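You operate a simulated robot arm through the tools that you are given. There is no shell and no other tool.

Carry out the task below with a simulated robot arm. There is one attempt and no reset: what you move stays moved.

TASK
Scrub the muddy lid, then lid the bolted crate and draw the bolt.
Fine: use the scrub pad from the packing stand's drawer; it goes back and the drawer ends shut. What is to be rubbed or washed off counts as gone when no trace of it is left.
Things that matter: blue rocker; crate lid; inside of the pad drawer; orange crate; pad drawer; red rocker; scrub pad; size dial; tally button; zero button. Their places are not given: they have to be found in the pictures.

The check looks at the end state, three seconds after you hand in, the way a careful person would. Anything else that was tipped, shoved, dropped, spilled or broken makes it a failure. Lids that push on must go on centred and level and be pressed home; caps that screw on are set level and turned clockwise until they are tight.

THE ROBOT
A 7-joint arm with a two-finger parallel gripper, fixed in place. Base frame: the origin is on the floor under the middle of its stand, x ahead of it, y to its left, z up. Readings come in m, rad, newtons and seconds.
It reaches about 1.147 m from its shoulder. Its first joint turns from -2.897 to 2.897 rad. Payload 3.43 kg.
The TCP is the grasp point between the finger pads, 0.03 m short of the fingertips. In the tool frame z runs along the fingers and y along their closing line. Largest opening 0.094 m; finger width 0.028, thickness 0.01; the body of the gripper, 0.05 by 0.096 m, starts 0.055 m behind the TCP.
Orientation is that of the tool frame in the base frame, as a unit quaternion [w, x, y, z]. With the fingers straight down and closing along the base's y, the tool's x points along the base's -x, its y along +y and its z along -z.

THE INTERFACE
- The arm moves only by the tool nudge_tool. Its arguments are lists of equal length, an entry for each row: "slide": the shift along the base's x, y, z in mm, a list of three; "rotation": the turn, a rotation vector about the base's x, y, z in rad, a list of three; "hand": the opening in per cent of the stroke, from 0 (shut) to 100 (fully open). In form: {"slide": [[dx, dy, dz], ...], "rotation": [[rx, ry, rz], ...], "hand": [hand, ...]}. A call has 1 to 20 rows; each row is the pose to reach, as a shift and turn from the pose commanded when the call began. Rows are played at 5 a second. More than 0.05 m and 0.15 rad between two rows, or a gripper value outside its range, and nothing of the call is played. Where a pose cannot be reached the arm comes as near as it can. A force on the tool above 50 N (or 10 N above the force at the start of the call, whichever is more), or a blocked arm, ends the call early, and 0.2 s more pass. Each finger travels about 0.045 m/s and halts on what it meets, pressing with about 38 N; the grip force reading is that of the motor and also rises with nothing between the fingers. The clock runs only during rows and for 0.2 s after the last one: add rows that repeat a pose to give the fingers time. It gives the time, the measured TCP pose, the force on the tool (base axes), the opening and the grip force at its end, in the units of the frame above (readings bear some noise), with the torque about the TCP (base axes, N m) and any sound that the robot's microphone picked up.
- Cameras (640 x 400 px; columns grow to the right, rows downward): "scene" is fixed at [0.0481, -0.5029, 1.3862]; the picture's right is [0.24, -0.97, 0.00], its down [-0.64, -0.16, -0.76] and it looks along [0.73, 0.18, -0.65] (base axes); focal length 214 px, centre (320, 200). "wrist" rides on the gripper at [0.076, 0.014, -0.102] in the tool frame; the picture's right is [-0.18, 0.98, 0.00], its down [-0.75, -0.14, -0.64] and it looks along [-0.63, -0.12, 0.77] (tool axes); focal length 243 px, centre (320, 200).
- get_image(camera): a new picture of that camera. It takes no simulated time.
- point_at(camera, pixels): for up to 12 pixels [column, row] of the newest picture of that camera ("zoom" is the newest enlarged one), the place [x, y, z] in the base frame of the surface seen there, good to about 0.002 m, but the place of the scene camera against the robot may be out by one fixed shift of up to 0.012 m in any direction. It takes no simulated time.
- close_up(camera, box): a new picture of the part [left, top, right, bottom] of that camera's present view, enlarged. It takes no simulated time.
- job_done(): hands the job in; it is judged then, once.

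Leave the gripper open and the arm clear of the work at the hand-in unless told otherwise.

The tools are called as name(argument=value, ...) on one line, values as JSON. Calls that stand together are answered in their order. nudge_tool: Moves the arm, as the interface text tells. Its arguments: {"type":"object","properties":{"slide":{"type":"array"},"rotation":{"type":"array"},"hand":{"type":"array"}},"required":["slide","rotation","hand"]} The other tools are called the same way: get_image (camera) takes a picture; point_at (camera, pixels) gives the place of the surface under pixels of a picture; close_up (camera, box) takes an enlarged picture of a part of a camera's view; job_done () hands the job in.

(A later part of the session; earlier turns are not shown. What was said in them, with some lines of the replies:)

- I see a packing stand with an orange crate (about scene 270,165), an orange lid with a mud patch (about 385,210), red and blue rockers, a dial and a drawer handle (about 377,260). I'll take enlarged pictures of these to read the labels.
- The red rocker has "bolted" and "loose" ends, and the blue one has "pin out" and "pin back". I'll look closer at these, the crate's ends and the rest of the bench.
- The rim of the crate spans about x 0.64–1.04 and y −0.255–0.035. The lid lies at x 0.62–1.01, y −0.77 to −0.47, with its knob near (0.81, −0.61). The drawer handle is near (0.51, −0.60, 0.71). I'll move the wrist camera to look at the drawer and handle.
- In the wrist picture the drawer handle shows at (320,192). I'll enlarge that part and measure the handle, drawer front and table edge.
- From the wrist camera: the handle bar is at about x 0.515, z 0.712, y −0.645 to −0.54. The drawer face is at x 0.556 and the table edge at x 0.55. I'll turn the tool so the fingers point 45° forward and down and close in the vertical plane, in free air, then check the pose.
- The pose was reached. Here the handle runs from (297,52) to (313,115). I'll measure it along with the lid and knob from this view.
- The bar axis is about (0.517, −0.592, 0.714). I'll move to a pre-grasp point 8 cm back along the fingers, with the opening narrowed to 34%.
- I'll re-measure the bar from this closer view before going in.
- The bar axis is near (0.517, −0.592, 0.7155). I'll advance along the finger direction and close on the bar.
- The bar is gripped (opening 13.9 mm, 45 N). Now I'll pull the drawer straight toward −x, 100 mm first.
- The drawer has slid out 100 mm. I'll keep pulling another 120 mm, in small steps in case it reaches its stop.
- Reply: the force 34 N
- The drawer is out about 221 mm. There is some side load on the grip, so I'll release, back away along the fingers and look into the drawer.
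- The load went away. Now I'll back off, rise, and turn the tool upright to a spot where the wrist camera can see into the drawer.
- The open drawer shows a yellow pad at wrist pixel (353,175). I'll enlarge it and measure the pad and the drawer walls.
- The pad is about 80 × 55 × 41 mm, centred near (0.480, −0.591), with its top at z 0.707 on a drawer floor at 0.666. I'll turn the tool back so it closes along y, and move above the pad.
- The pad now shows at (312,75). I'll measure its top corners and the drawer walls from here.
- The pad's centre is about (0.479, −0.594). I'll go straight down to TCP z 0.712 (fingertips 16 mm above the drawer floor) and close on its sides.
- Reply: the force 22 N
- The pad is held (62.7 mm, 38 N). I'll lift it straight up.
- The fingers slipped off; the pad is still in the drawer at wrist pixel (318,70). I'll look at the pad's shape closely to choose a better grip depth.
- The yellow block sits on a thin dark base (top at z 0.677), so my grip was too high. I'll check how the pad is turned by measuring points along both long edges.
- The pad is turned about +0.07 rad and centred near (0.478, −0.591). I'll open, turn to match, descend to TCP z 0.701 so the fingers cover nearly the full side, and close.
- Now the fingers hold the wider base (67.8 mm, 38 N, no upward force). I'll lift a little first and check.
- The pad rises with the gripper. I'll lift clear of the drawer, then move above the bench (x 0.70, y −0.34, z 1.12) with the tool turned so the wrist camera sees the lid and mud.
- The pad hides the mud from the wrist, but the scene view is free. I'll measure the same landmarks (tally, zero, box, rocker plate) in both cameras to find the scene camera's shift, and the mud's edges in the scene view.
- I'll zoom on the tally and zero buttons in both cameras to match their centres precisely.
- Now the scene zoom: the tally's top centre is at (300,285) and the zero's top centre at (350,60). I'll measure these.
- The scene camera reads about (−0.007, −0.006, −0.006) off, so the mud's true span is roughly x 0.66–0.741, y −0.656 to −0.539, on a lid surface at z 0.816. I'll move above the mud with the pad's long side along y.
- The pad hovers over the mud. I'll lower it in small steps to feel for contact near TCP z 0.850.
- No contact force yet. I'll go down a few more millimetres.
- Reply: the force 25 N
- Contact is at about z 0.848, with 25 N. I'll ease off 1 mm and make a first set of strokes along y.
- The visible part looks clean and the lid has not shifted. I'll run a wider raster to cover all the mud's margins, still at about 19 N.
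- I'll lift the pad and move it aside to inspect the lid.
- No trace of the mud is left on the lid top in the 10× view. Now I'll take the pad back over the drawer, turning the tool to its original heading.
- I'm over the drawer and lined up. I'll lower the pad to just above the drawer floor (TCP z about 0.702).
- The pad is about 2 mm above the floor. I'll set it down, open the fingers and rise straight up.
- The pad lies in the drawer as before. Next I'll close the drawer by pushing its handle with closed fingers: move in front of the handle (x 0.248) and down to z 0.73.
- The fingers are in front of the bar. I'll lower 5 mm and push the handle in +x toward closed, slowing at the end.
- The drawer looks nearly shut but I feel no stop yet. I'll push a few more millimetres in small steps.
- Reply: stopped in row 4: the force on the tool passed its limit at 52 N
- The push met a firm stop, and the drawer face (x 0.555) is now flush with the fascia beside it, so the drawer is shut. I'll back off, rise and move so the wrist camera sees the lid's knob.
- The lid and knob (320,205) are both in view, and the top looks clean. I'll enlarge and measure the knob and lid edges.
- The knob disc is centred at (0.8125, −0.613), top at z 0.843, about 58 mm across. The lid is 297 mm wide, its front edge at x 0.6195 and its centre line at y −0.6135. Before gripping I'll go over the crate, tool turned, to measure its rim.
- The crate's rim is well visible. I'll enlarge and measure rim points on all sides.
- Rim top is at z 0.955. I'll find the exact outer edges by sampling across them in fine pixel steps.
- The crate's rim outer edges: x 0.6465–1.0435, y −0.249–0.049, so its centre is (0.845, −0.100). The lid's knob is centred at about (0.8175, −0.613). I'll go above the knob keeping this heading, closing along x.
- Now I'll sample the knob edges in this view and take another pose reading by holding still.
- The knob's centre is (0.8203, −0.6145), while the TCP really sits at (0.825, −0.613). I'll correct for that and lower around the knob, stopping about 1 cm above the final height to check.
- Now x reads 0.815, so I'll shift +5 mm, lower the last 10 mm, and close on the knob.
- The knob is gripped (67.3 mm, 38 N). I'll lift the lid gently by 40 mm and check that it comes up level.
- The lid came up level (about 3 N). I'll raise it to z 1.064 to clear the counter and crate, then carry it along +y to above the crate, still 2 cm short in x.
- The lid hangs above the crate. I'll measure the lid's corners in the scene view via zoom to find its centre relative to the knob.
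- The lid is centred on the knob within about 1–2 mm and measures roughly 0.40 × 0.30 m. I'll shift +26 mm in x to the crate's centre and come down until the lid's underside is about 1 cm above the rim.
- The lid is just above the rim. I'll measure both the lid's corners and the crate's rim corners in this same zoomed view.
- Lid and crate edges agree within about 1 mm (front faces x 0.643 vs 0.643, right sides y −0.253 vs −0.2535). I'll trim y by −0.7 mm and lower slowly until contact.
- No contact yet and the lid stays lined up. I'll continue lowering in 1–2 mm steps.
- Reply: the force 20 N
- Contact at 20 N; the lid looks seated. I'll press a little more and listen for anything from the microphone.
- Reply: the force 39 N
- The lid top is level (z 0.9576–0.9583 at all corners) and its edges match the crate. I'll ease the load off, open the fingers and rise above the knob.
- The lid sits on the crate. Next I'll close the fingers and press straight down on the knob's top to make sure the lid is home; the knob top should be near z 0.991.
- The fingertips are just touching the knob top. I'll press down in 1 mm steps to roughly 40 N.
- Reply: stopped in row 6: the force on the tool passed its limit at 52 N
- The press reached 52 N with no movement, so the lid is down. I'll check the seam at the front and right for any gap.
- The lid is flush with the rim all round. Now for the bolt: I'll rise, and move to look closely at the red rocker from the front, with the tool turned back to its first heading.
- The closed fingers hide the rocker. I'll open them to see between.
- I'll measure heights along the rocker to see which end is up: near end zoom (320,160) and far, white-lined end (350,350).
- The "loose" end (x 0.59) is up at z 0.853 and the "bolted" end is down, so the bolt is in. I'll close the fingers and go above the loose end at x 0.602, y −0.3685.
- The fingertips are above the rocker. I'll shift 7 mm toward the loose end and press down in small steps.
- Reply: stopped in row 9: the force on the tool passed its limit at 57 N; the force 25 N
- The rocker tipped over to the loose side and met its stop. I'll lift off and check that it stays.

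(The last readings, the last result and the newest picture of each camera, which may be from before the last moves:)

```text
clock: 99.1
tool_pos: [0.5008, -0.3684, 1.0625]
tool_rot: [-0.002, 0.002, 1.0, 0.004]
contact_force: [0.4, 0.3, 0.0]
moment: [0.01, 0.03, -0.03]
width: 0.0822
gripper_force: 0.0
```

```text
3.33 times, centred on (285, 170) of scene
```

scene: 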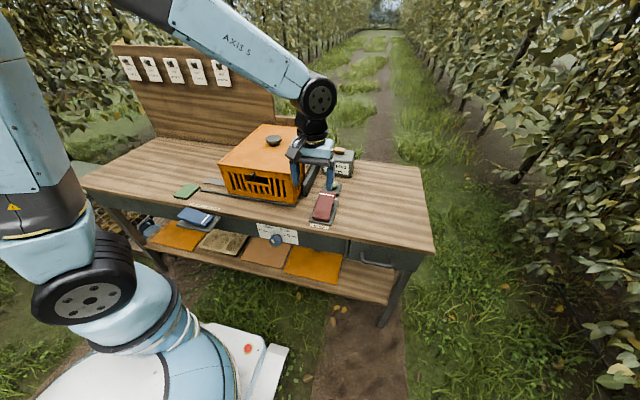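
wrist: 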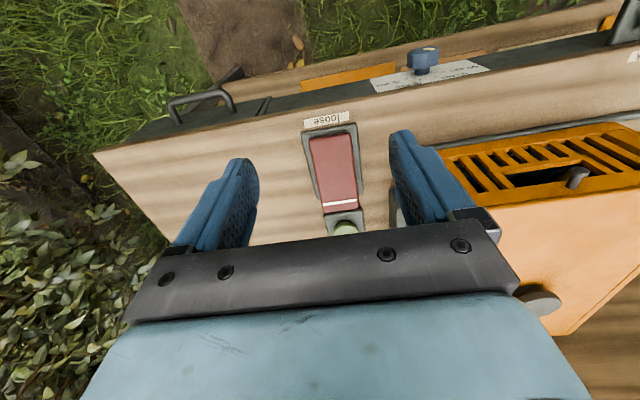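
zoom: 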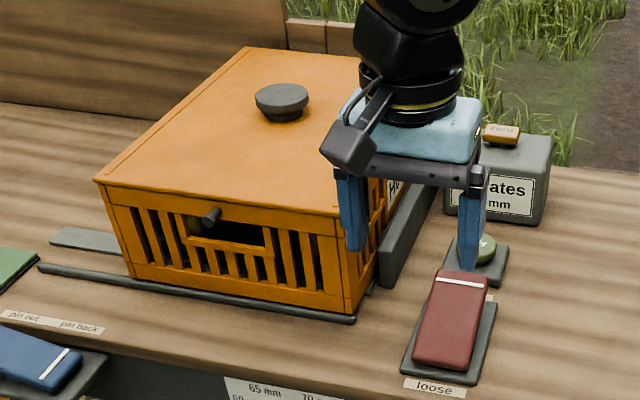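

The red rocker now rests on "loose" (near end 0.824–0.83, far end 0.852). I'll go back to the earlier viewpoint above the crate to see whether the bolt behind it is drawn.

nudge_tool(slide=[[10, 12, 30], [38, 45, 52], [68, 78, 65], [98, 112, 76], [128, 147, 84], [158, 182, 92], [188, 216, 98], [216, 248, 102], [244, 280, 105], [272, 312, 107], [298, 342, 107], [322, 370, 107], [322, 370, 107]], rotation=[[0, 0, -0.13], [0, 0, -0.26], [0, 0, -0.39], [0, 0, -0.52], [0, 0, -0.65], [0, 0, -0.78], [0, 0, -0.91], [0, 0, -1.04], [0, 0, -1.17], [0, 0, -1.3], [0, 0, -1.44], [0, 0, -1.571], [0, 0, -1.571]], hand=[100, 100, 100, 100, 100, 100, 100, 100, 100, 100, 100, 100, 100])

get_image(camera="wrist")

close_up(camera="wrist", box=[420, 0, 620, 160])

get_image(camera="scene")

close_up(camera="scene", box=[155, 110, 355, 235])

```text
clock: 101.9
tool_pos: [0.8234, -0.0007, 1.1651]
tool_rot: [0.002, 0.709, 0.705, 0.004]
contact_force: [0.3, -0.4, 0.0]
moment: [0.05, 0.0, -0.03]
width: 0.0937
gripper_force: 0.1
```

```text
taken
```

wrist: 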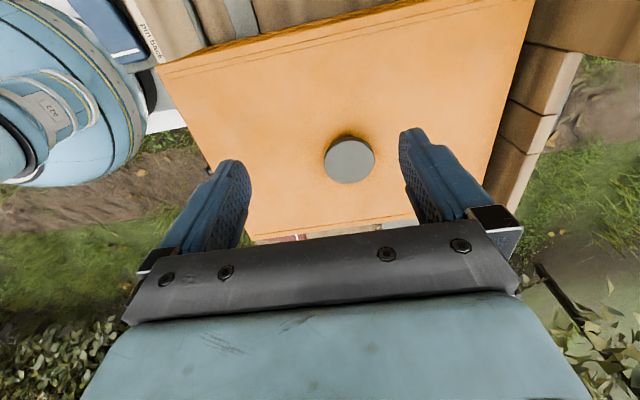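

```text
2.50 times, centred on (520, 80) of wrist
```

zoom: 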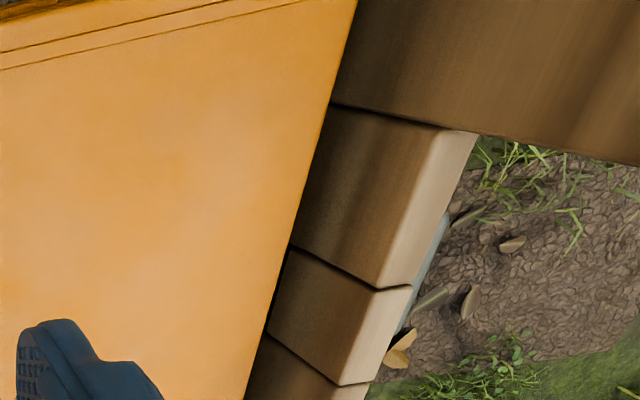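

```text
taken
```

scene: 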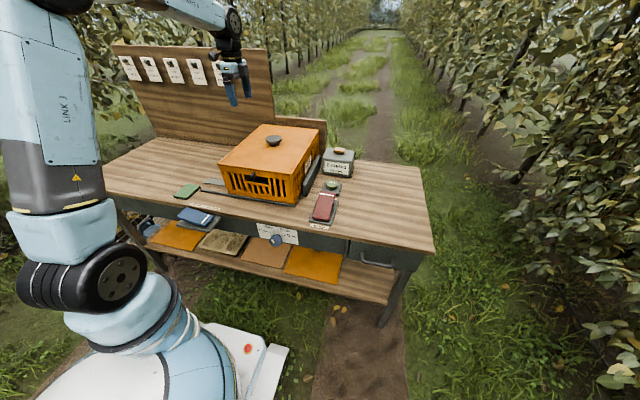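

```text
3.20 times, centred on (255, 172) of scene
```

zoom: 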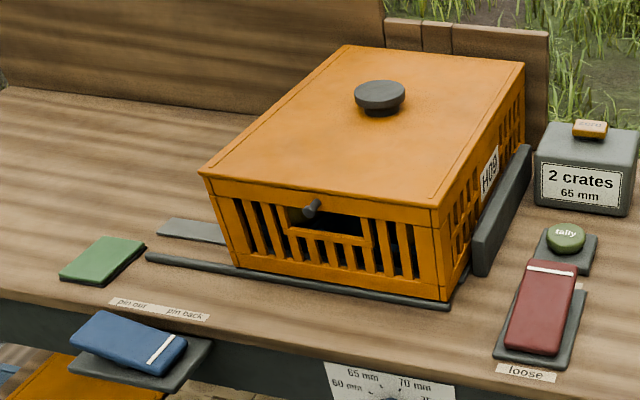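

The lid's edge hides the gap from here. I'll move 90 mm further in x so the camera looks more steeply into the gap between the crate's back and the post.

nudge_tool(slide=[[20, -15, 0], [45, -35, 0], [70, -55, 0], [90, -80, 0], [90, -80, 0]], rotation=[[0, 0, 0], [0, 0, 0], [0, 0, 0], [0, 0, 0], [0, 0, 0]], hand=[100, 100, 100, 100, 100])

get_image(camera="wrist")

close_up(camera="wrist", box=[360, 0, 520, 100])

```text
clock: 103.1
tool_pos: [0.9128, -0.0808, 1.168]
tool_rot: [0.002, 0.709, 0.705, 0.003]
contact_force: [-0.9, 0.2, 0.4]
moment: [-0.02, -0.04, 0.03]
width: 0.0941
gripper_force: 0.1
```

```text
taken
```

wrist: 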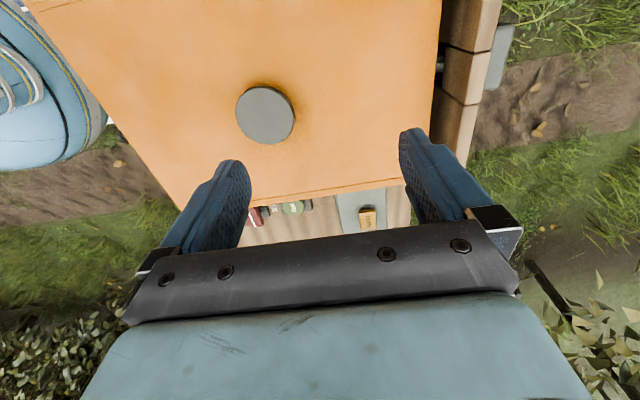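

```text
4.00 times, centred on (440, 50) of wrist
```

zoom: 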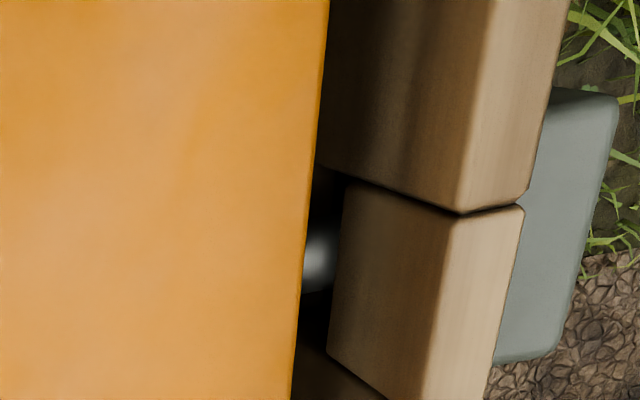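

A grey cylinder shows in the gap at zoom (320,255), with a housing behind the post. I'll measure it to see whether it still reaches into the crate.

point_at(camera="zoom", pixels=[[305, 255], [310, 255], [315, 255], [320, 255], [325, 255], [330, 255], [335, 255], [340, 255], [315, 225], [315, 290], [310, 330], [320, 190]])

close_up(camera="wrist", box=[410, 30, 470, 90])

```text
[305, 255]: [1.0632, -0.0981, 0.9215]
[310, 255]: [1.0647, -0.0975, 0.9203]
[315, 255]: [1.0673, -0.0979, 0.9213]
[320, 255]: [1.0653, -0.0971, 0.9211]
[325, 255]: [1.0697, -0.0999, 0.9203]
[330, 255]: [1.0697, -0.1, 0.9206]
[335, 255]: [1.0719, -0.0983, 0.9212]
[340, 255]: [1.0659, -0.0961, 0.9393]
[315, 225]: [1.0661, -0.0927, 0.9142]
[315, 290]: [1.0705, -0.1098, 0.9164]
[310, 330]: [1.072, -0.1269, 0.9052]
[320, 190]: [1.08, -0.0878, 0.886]
```

```text
6.67 times, centred on (440, 60) of wrist
```

zoom: 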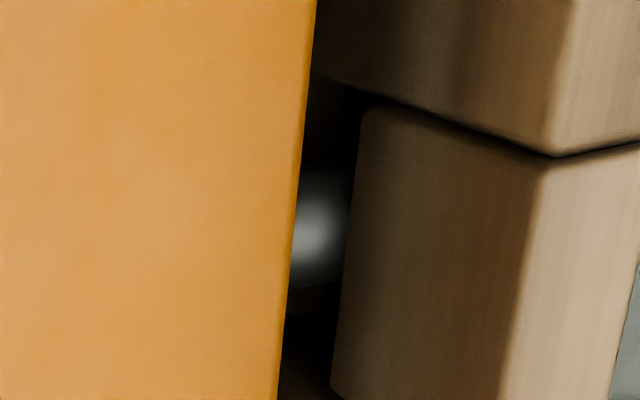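

The lid still hides where the bolt's tip ends. I'll look from the front through the crate's handle opening instead: first move back in front of the bench at height, turning to the first heading.

nudge_tool(slide=[[-42, -3, 0], [-84, -6, 0], [-126, -9, 0], [-168, -12, 0], [-210, -15, 0], [-252, -18, -5], [-294, -21, -15], [-336, -24, -28], [-378, -28, -42], [-420, -31, -56], [-460, -34, -70], [-460, -34, -70]], rotation=[[0, 0, 0.143], [0, 0, 0.286], [0, 0, 0.428], [0, 0, 0.571], [0, 0, 0.714], [0, 0, 0.857], [0, 0, 1.0], [0, 0, 1.142], [0, 0, 1.285], [0, 0, 1.428], [0, 0, 1.571], [0, 0, 1.571]], hand=[100, 100, 100, 100, 100, 100, 100, 100, 100, 100, 100, 100])

get_image(camera="wrist")

```text
clock: 105.7
tool_pos: [0.4478, -0.1139, 1.1009]
tool_rot: [-0.001, 0.002, 1.0, 0.004]
contact_force: [0.6, -0.1, 0.0]
moment: [0.03, 0.01, 0.0]
width: 0.0942
gripper_force: 0.0
```

```text
taken
```

wrist: 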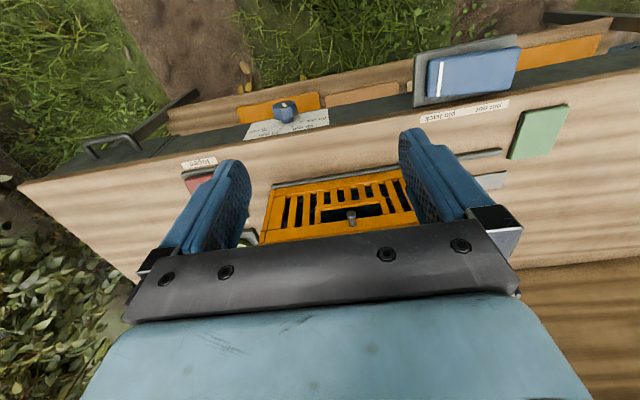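

I'm in front of the bench. I'll tilt the tool so the wrist camera looks horizontally through the crate's front opening and lower to about z 0.893, staying clear of the bench edge.

nudge_tool(slide=[[0, 0, 0], [0, 0, 0], [0, 3, -20], [10, 5, -50], [20, 8, -85], [35, 10, -120], [48, 10, -155], [57, 10, -185], [57, 10, -207], [57, 10, -207]], rotation=[[0, -0.12, 0], [0, -0.25, 0], [0, -0.38, 0], [0, -0.51, 0], [0, -0.64, 0], [0, -0.76, 0], [0, -0.873, 0], [0, -0.873, 0], [0, -0.873, 0], [0, -0.873, 0]], hand=[100, 100, 100, 100, 100, 100, 100, 100, 100, 100])

get_image(camera="wrist")

close_up(camera="wrist", box=[240, 130, 400, 230])

get_image(camera="scene")

```text
clock: 108.1
tool_pos: [0.5857, -0.2552, 0.8972]
tool_rot: [0.421, 0.08, 0.903, -0.033]
contact_force: [0.4, 0.0, 0.3]
moment: [0.01, -0.03, -0.03]
width: 0.094
gripper_force: 0.1
out of reach, approached as far as the arm can: row 4, 5, 6, 7, 8, 9, 10
stopped in row 10: the arm was blocked; the commanded pose is now the measured one
```

```text
taken
```

wrist: 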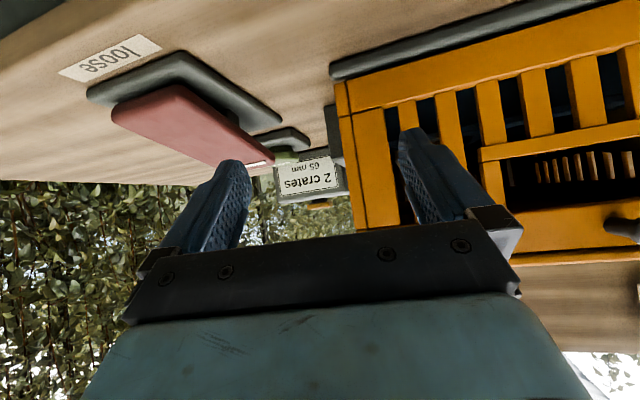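

```text
4.00 times, centred on (320, 180) of wrist
```

zoom: 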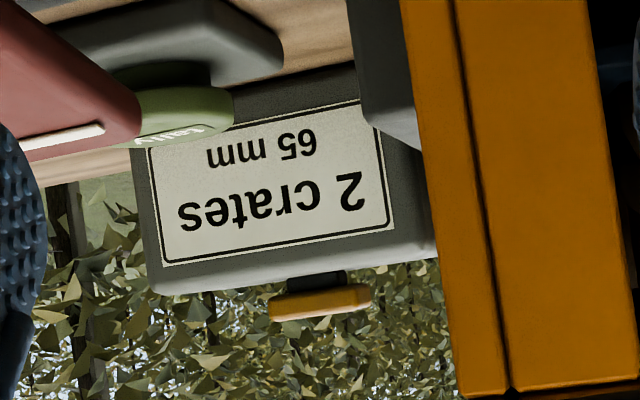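

```text
taken
```

scene: 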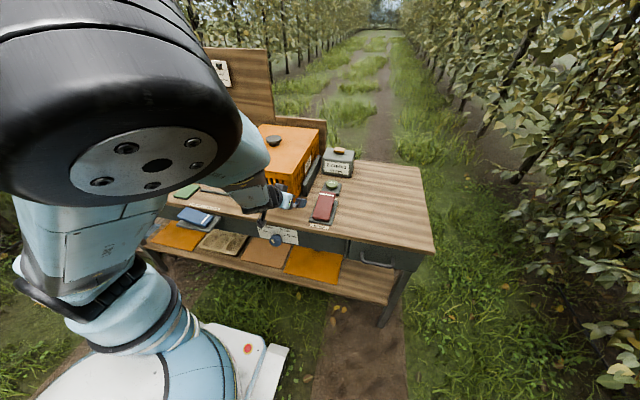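

The pose was out of reach and the arm stopped short at (0.586, −0.255, 0.897) without touching anything (force near 0). I'll retreat up and back while turning the tool upright again.

nudge_tool(slide=[[-15, 0, 10], [-35, 0, 30], [-50, 1, 60], [-60, 2, 90], [-68, 3, 115], [-75, 4, 138], [-80, 5, 158], [-84, 5, 175], [-86, 5, 183], [-86, 5, 183]], rotation=[[0, 0, 0], [0.009, 0.113, 0.021], [0.018, 0.226, 0.043], [0.027, 0.346, 0.066], [0.037, 0.474, 0.09], [0.047, 0.6, 0.114], [0.057, 0.73, 0.138], [0.068, 0.87, 0.165], [0.068, 0.87, 0.165], [0.068, 0.87, 0.165]], hand=[100, 100, 100, 100, 100, 100, 100, 100, 100, 100])

get_image(camera="scene")

get_image(camera="wrist")

close_up(camera="scene", box=[155, 110, 365, 240])

```text
clock: 110.3
tool_pos: [0.5016, -0.2495, 1.0796]
tool_rot: [0.0, 0.0, 1.0, 0.0]
contact_force: [0.4, 0.2, 0.3]
moment: [-0.01, -0.03, -0.02]
width: 0.0939
gripper_force: 0.1
out of reach, approached as far as the arm can: row 1, 2
```

```text
taken
```

scene: 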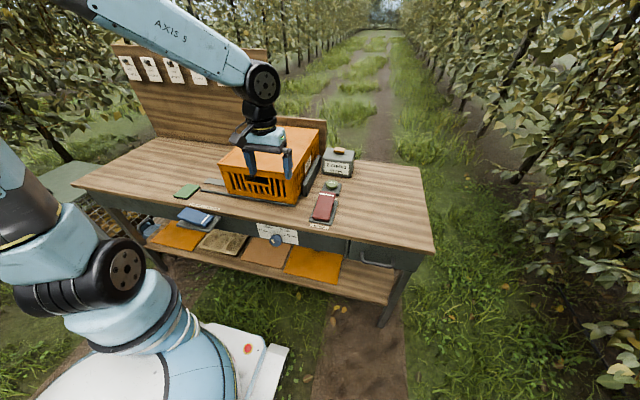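

```text
taken
```

wrist: 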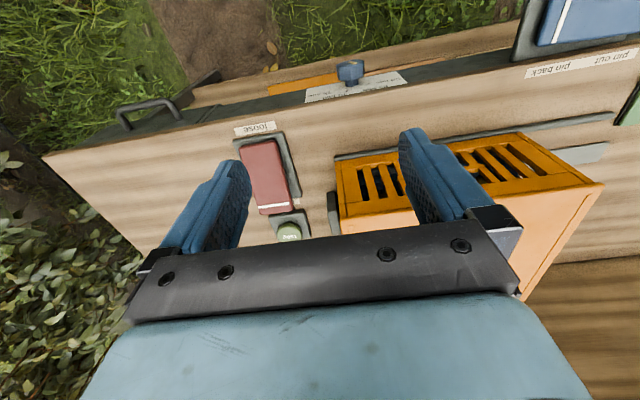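

```text
3.05 times, centred on (260, 175) of scene
```

zoom: 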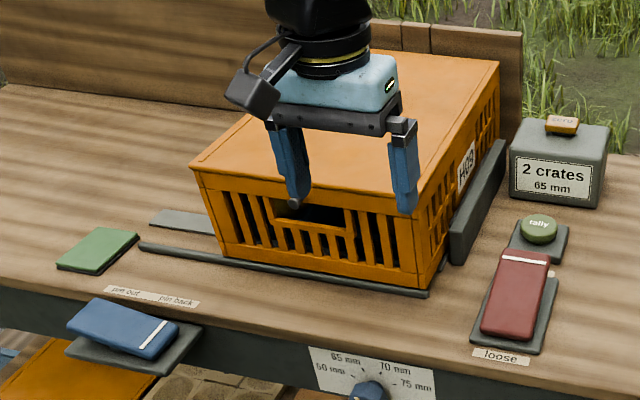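

Everything is in place and the counter still reads "2 crates 65 mm". I'll take one more look at the bolt from further over the back of the crate, where the view into the gap is steeper.

nudge_tool(slide=[[20, 6, 30], [60, 20, 50], [102, 33, 65], [144, 46, 75], [186, 60, 80], [228, 73, 80], [270, 86, 80], [312, 100, 80], [354, 113, 80], [396, 127, 80], [436, 140, 75], [470, 150, 70], [470, 150, 70]], rotation=[[0, 0, -0.13], [0, 0, -0.26], [0, 0, -0.39], [0, 0, -0.52], [0, 0, -0.65], [0, 0, -0.78], [0, 0, -0.91], [0, 0, -1.04], [0, 0, -1.17], [0, 0, -1.3], [0, 0, -1.44], [0, 0, -1.571], [0, 0, -1.571]], hand=[100, 100, 100, 100, 100, 100, 100, 100, 100, 100, 100, 100, 100])

get_image(camera="wrist")

close_up(camera="wrist", box=[350, 0, 450, 80])

```text
clock: 113.1
tool_pos: [0.971, -0.0968, 1.1478]
tool_rot: [0.0, 0.708, 0.707, 0.0]
contact_force: [-0.3, -0.4, 0.1]
moment: [-0.02, 0.0, 0.03]
width: 0.094
gripper_force: 0.1
```

```text
taken
```

wrist: 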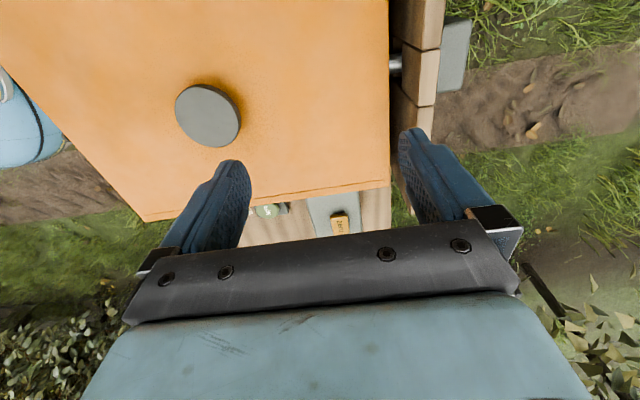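

```text
5.00 times, centred on (400, 40) of wrist
```

zoom: 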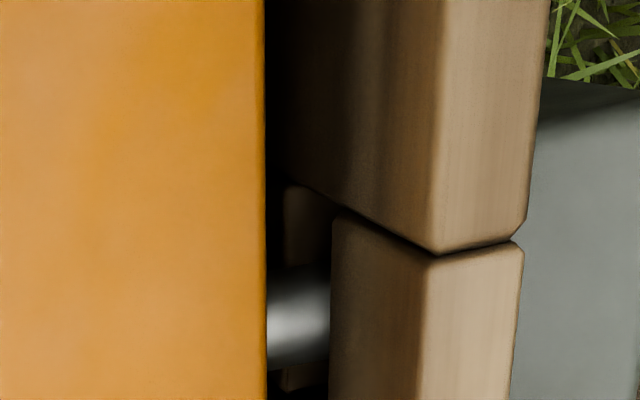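

The cylinder now shows clearly at zoom (300,315), running from the post to the lid's edge. I'll measure its visible extent.

point_at(camera="zoom", pixels=[[269, 315], [272, 315], [280, 315], [290, 315], [300, 315], [310, 315], [320, 315], [327, 315], [300, 280], [300, 350], [300, 220], [262, 315]])

```text
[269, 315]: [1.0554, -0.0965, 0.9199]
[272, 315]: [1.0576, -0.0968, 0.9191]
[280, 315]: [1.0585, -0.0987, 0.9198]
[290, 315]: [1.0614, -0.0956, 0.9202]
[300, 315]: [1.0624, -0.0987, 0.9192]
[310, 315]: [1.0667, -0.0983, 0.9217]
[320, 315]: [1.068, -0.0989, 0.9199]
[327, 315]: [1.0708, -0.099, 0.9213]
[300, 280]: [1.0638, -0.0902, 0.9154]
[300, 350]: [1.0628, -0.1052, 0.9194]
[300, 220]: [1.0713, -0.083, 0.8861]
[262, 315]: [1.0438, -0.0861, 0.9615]
```

The bolt is still seen spanning the gap at least to x 1.055. Before moving further over, I'll measure where the tall backboard and low boards are.

get_image(camera="scene")

point_at(camera="scene", pixels=[[268, 60], [265, 100], [270, 70], [285, 118], [310, 120], [322, 122], [255, 60], [268, 110], [298, 118], [326, 125], [200, 120], [260, 120]])

point_at(camera="wrist", pixels=[[435, 10], [430, 30], [425, 60], [425, 90], [415, 120], [440, 5], [460, 40], [455, 60], [400, 10], [410, 60], [405, 100], [445, 80]])

```text
taken
```

scene: 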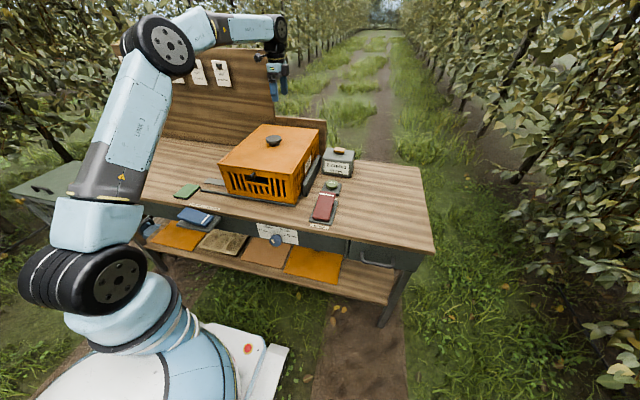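

```text
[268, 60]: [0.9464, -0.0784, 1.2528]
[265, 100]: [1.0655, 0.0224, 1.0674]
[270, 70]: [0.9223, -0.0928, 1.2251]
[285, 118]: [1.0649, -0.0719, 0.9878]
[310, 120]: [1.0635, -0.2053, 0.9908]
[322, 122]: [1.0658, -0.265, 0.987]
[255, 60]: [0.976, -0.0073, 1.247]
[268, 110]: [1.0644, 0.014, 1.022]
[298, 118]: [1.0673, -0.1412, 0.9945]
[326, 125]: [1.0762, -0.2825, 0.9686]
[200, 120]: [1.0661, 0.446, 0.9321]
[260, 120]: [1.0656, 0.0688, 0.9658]
```

```text
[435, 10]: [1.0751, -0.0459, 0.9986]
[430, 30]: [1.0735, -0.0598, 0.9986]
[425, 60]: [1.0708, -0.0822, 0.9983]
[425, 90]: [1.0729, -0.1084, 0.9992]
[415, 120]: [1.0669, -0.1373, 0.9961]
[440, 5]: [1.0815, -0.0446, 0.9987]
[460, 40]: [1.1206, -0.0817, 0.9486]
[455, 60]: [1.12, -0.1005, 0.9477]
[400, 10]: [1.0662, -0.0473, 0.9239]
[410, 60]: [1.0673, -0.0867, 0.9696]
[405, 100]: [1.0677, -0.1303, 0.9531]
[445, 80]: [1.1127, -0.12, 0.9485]
```

The low boards' tops are at z 0.9985 and the tall board starts at y ≈ 0.014, so there is room. I'll move the camera almost directly above the gap (TCP x 1.03, y −0.135).

nudge_tool(slide=[[15, -10, 0], [30, -20, 0], [45, -30, 0], [60, -38, 0], [60, -38, 0]], rotation=[[0, 0, 0], [0, 0, 0], [0, 0, 0], [0, 0, 0], [0, 0, 0]], hand=[100, 100, 100, 100, 100])

get_image(camera="wrist")

close_up(camera="wrist", box=[290, 0, 390, 70])

```text
clock: 114.3
tool_pos: [1.0246, -0.1372, 1.1453]
tool_rot: [0.0, 0.707, 0.707, 0.0]
contact_force: [-0.6, -0.3, 0.4]
moment: [0.01, -0.01, -0.01]
width: 0.094
gripper_force: 0.1
out of reach, approached as far as the arm can: row 4, 5
```

```text
taken
```

wrist: 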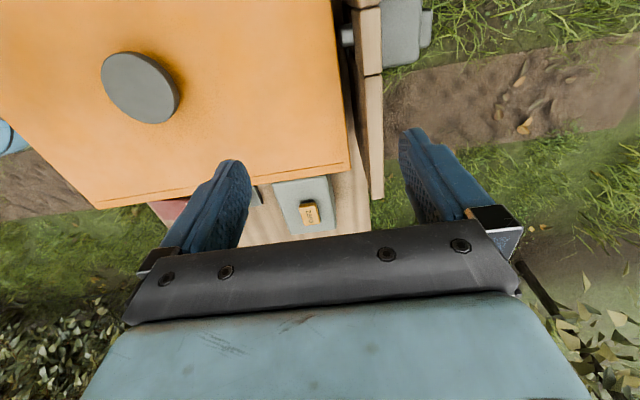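

```text
5.71 times, centred on (340, 35) of wrist
```

zoom: 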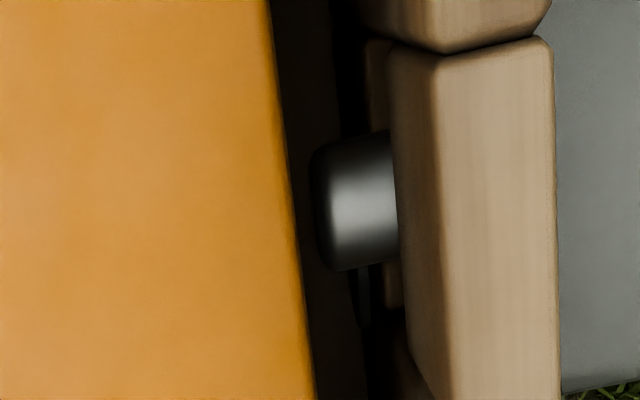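

Now the bolt's tip is clearly visible at zoom (315,210), with a gap between it and the crate's back. I'll measure to confirm.

point_at(camera="zoom", pixels=[[318, 210], [325, 210], [340, 200], [360, 200], [385, 195], [312, 210], [305, 210], [295, 210], [285, 210], [350, 180], [300, 180], [310, 300]])

```text
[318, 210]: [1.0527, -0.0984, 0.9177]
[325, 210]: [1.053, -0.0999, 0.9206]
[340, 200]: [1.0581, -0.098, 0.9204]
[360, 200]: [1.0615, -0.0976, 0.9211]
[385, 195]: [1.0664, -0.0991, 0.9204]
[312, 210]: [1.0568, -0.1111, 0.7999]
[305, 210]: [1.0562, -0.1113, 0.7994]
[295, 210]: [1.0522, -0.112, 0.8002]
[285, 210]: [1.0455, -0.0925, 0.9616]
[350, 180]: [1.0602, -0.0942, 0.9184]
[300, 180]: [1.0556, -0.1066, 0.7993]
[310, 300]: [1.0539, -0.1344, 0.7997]
```

The bolt's tip is at x 1.052, clear of the crate's back at x 1.0435, with bench top visible between them. The bolt is drawn. I'll move the arm back to its starting place, hand open, clear of the work.

nudge_tool(slide=[[-30, -5, 5], [-70, -15, 15], [-112, -25, 25], [-154, -35, 35], [-196, -45, 45], [-238, -55, 55], [-280, -65, 65], [-322, -75, 75], [-364, -85, 85], [-406, -95, 95], [-448, -105, 102], [-490, -115, 108], [-530, -125, 110], [-565, -132, 112], [-565, -132, 112]], rotation=[[0, 0, 0], [0, 0, 0.13], [0, 0, 0.26], [0, 0, 0.39], [0, 0, 0.52], [0, 0, 0.65], [0, 0, 0.78], [0, 0, 0.91], [0, 0, 1.04], [0, 0, 1.17], [0, 0, 1.3], [0, 0, 1.44], [0, 0, 1.571], [0, 0, 1.571], [0, 0, 1.571]], hand=[100, 100, 100, 100, 100, 100, 100, 100, 100, 100, 100, 100, 100, 100, 100])

get_image(camera="scene")

close_up(camera="scene", box=[155, 110, 365, 240])

close_up(camera="scene", box=[210, 115, 330, 190])

close_up(camera="scene", box=[300, 180, 450, 290])

get_image(camera="wrist")

```text
clock: 117.5
tool_pos: [0.4599, -0.2673, 1.2625]
tool_rot: [0.0, 0.0, 1.0, 0.0]
contact_force: [0.6, -0.4, 0.7]
moment: [0.0, -0.01, -0.01]
width: 0.0939
gripper_force: 0.0
```

```text
taken
```

scene: 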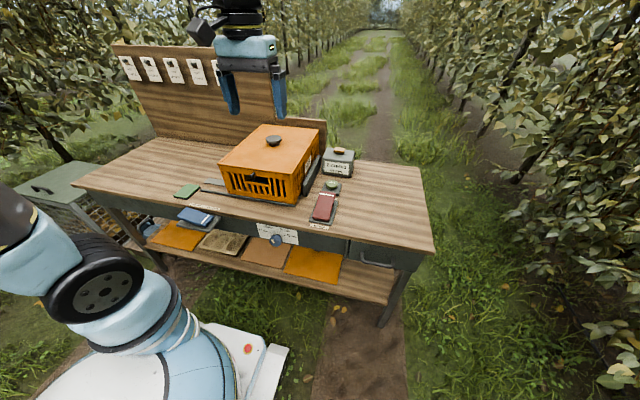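

```text
3.05 times, centred on (260, 175) of scene
```

zoom: 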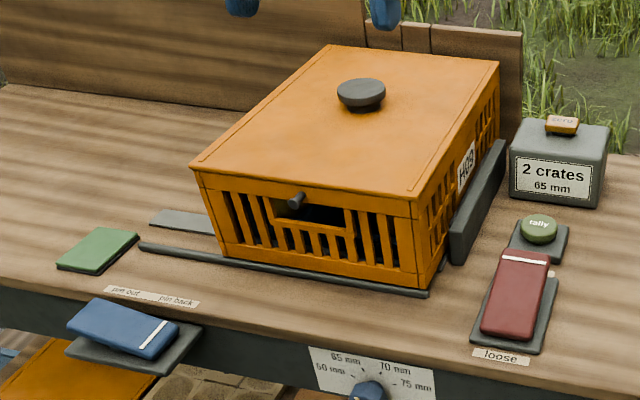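

```text
5.33 times, centred on (270, 152) of scene
```

zoom: 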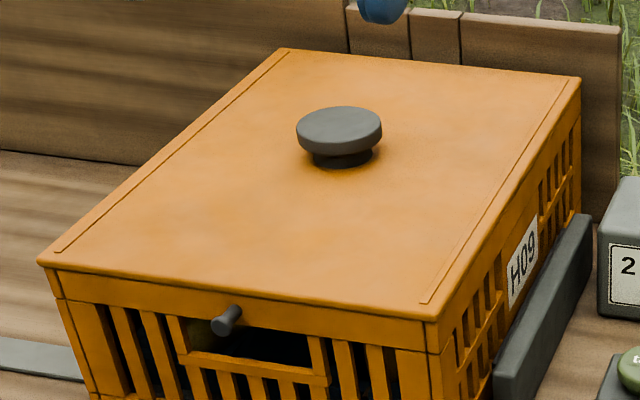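

```text
3.64 times, centred on (375, 235) of scene
```

zoom: 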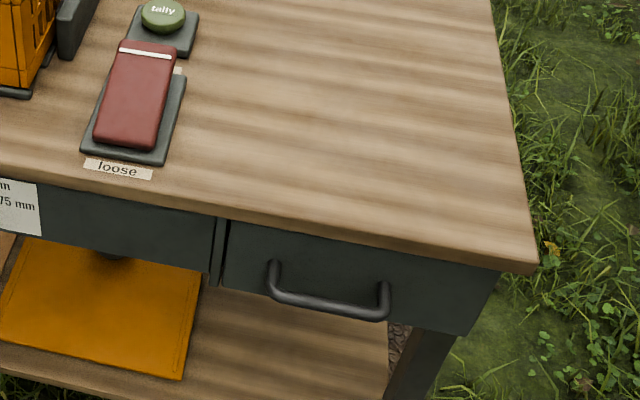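

```text
taken
```

wrist: 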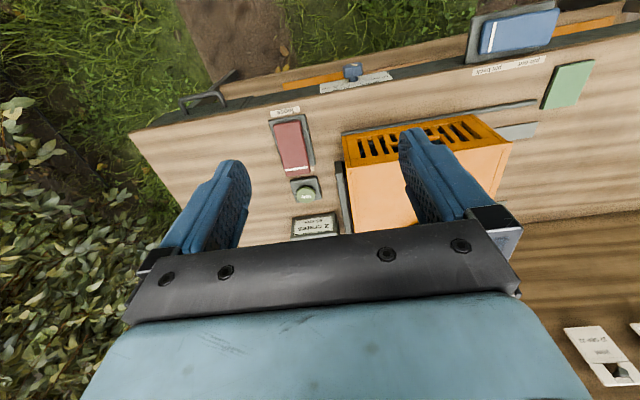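

Everything looks right: lid level and flush, rocker on "loose", drawer shut, counter still at "2 crates 65 mm". One last enlarged look at the scrubbed part of the lid for faint traces.

close_up(camera="scene", box=[220, 140, 300, 180])

close_up(camera="scene", box=[240, 120, 330, 165])

close_up(camera="wrist", box=[330, 110, 520, 240])

```text
8.00 times, centred on (260, 160) of scene
```

zoom: 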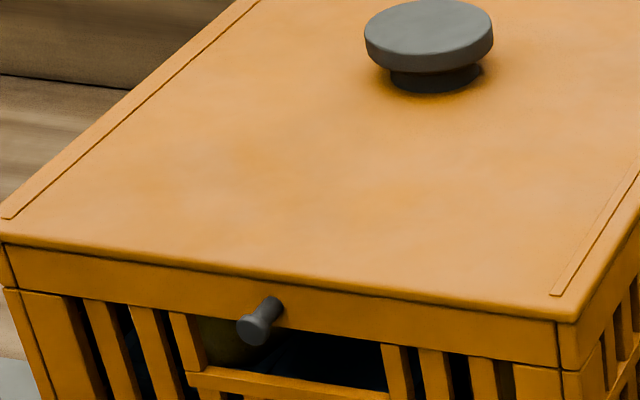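

```text
7.11 times, centred on (285, 142) of scene
```

zoom: 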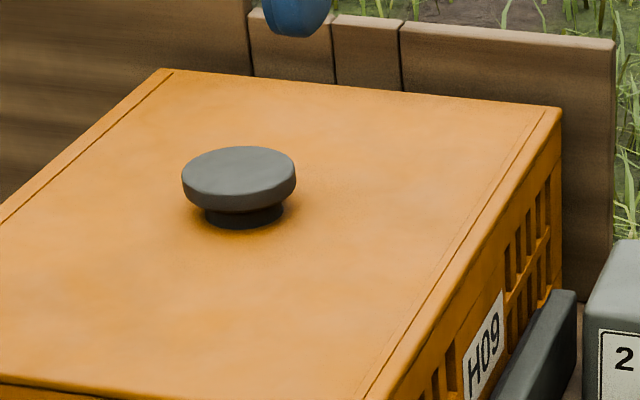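

```text
3.08 times, centred on (425, 175) of wrist
```

zoom: 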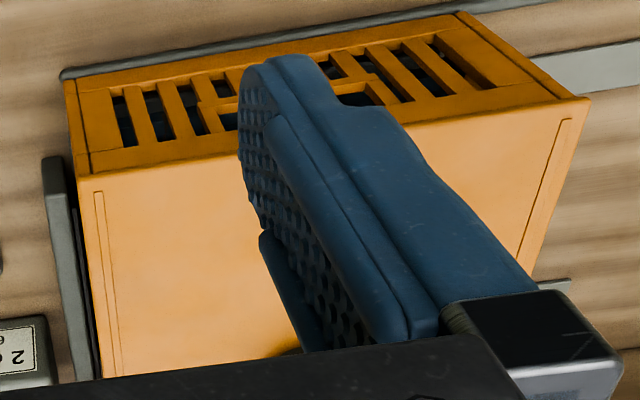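

The lid shows no trace of mud and sits level and flush on the crate. The bolt is drawn, the pad is in the shut drawer, the hand is open and the arm is clear. I'm handing in the job.

job_done()

```text
The job is handed in.
```

The job is handed in, with every part of the task done; I don't have the check's verdict.

- **Scrubbing:** I took the scrub pad from the drawer and rubbed the mud off the top of the lid. A 10× view showed no trace left. I could not see the lid's underside.
- **Pad and drawer:** The pad is back where it lay. I pushed the drawer until it met its stop, and its face is flush with the panel beside it.
- **Lid:** It is centred on the orange crate, level at every corner I could measure, and was pressed down on the knob to about 52 N.
- **Bolt:** The red rocker is on "loose". From above, the bolt's tip is about 8 mm clear of the crate's back.
- **Left untouched:** The blue rocker, size dial, tally button and zero button are as they were. The display still reads "2 crates, 65 mm".

Two moves did not go as planned, and neither disturbed anything:
- My first grip on the pad was too high and slipped, so I gripped it again lower down.
- A camera view through the front of the crate was out of reach, so the arm stopped short with no contact force and I backed it out.

The gripper is open and the arm is back near its starting place.
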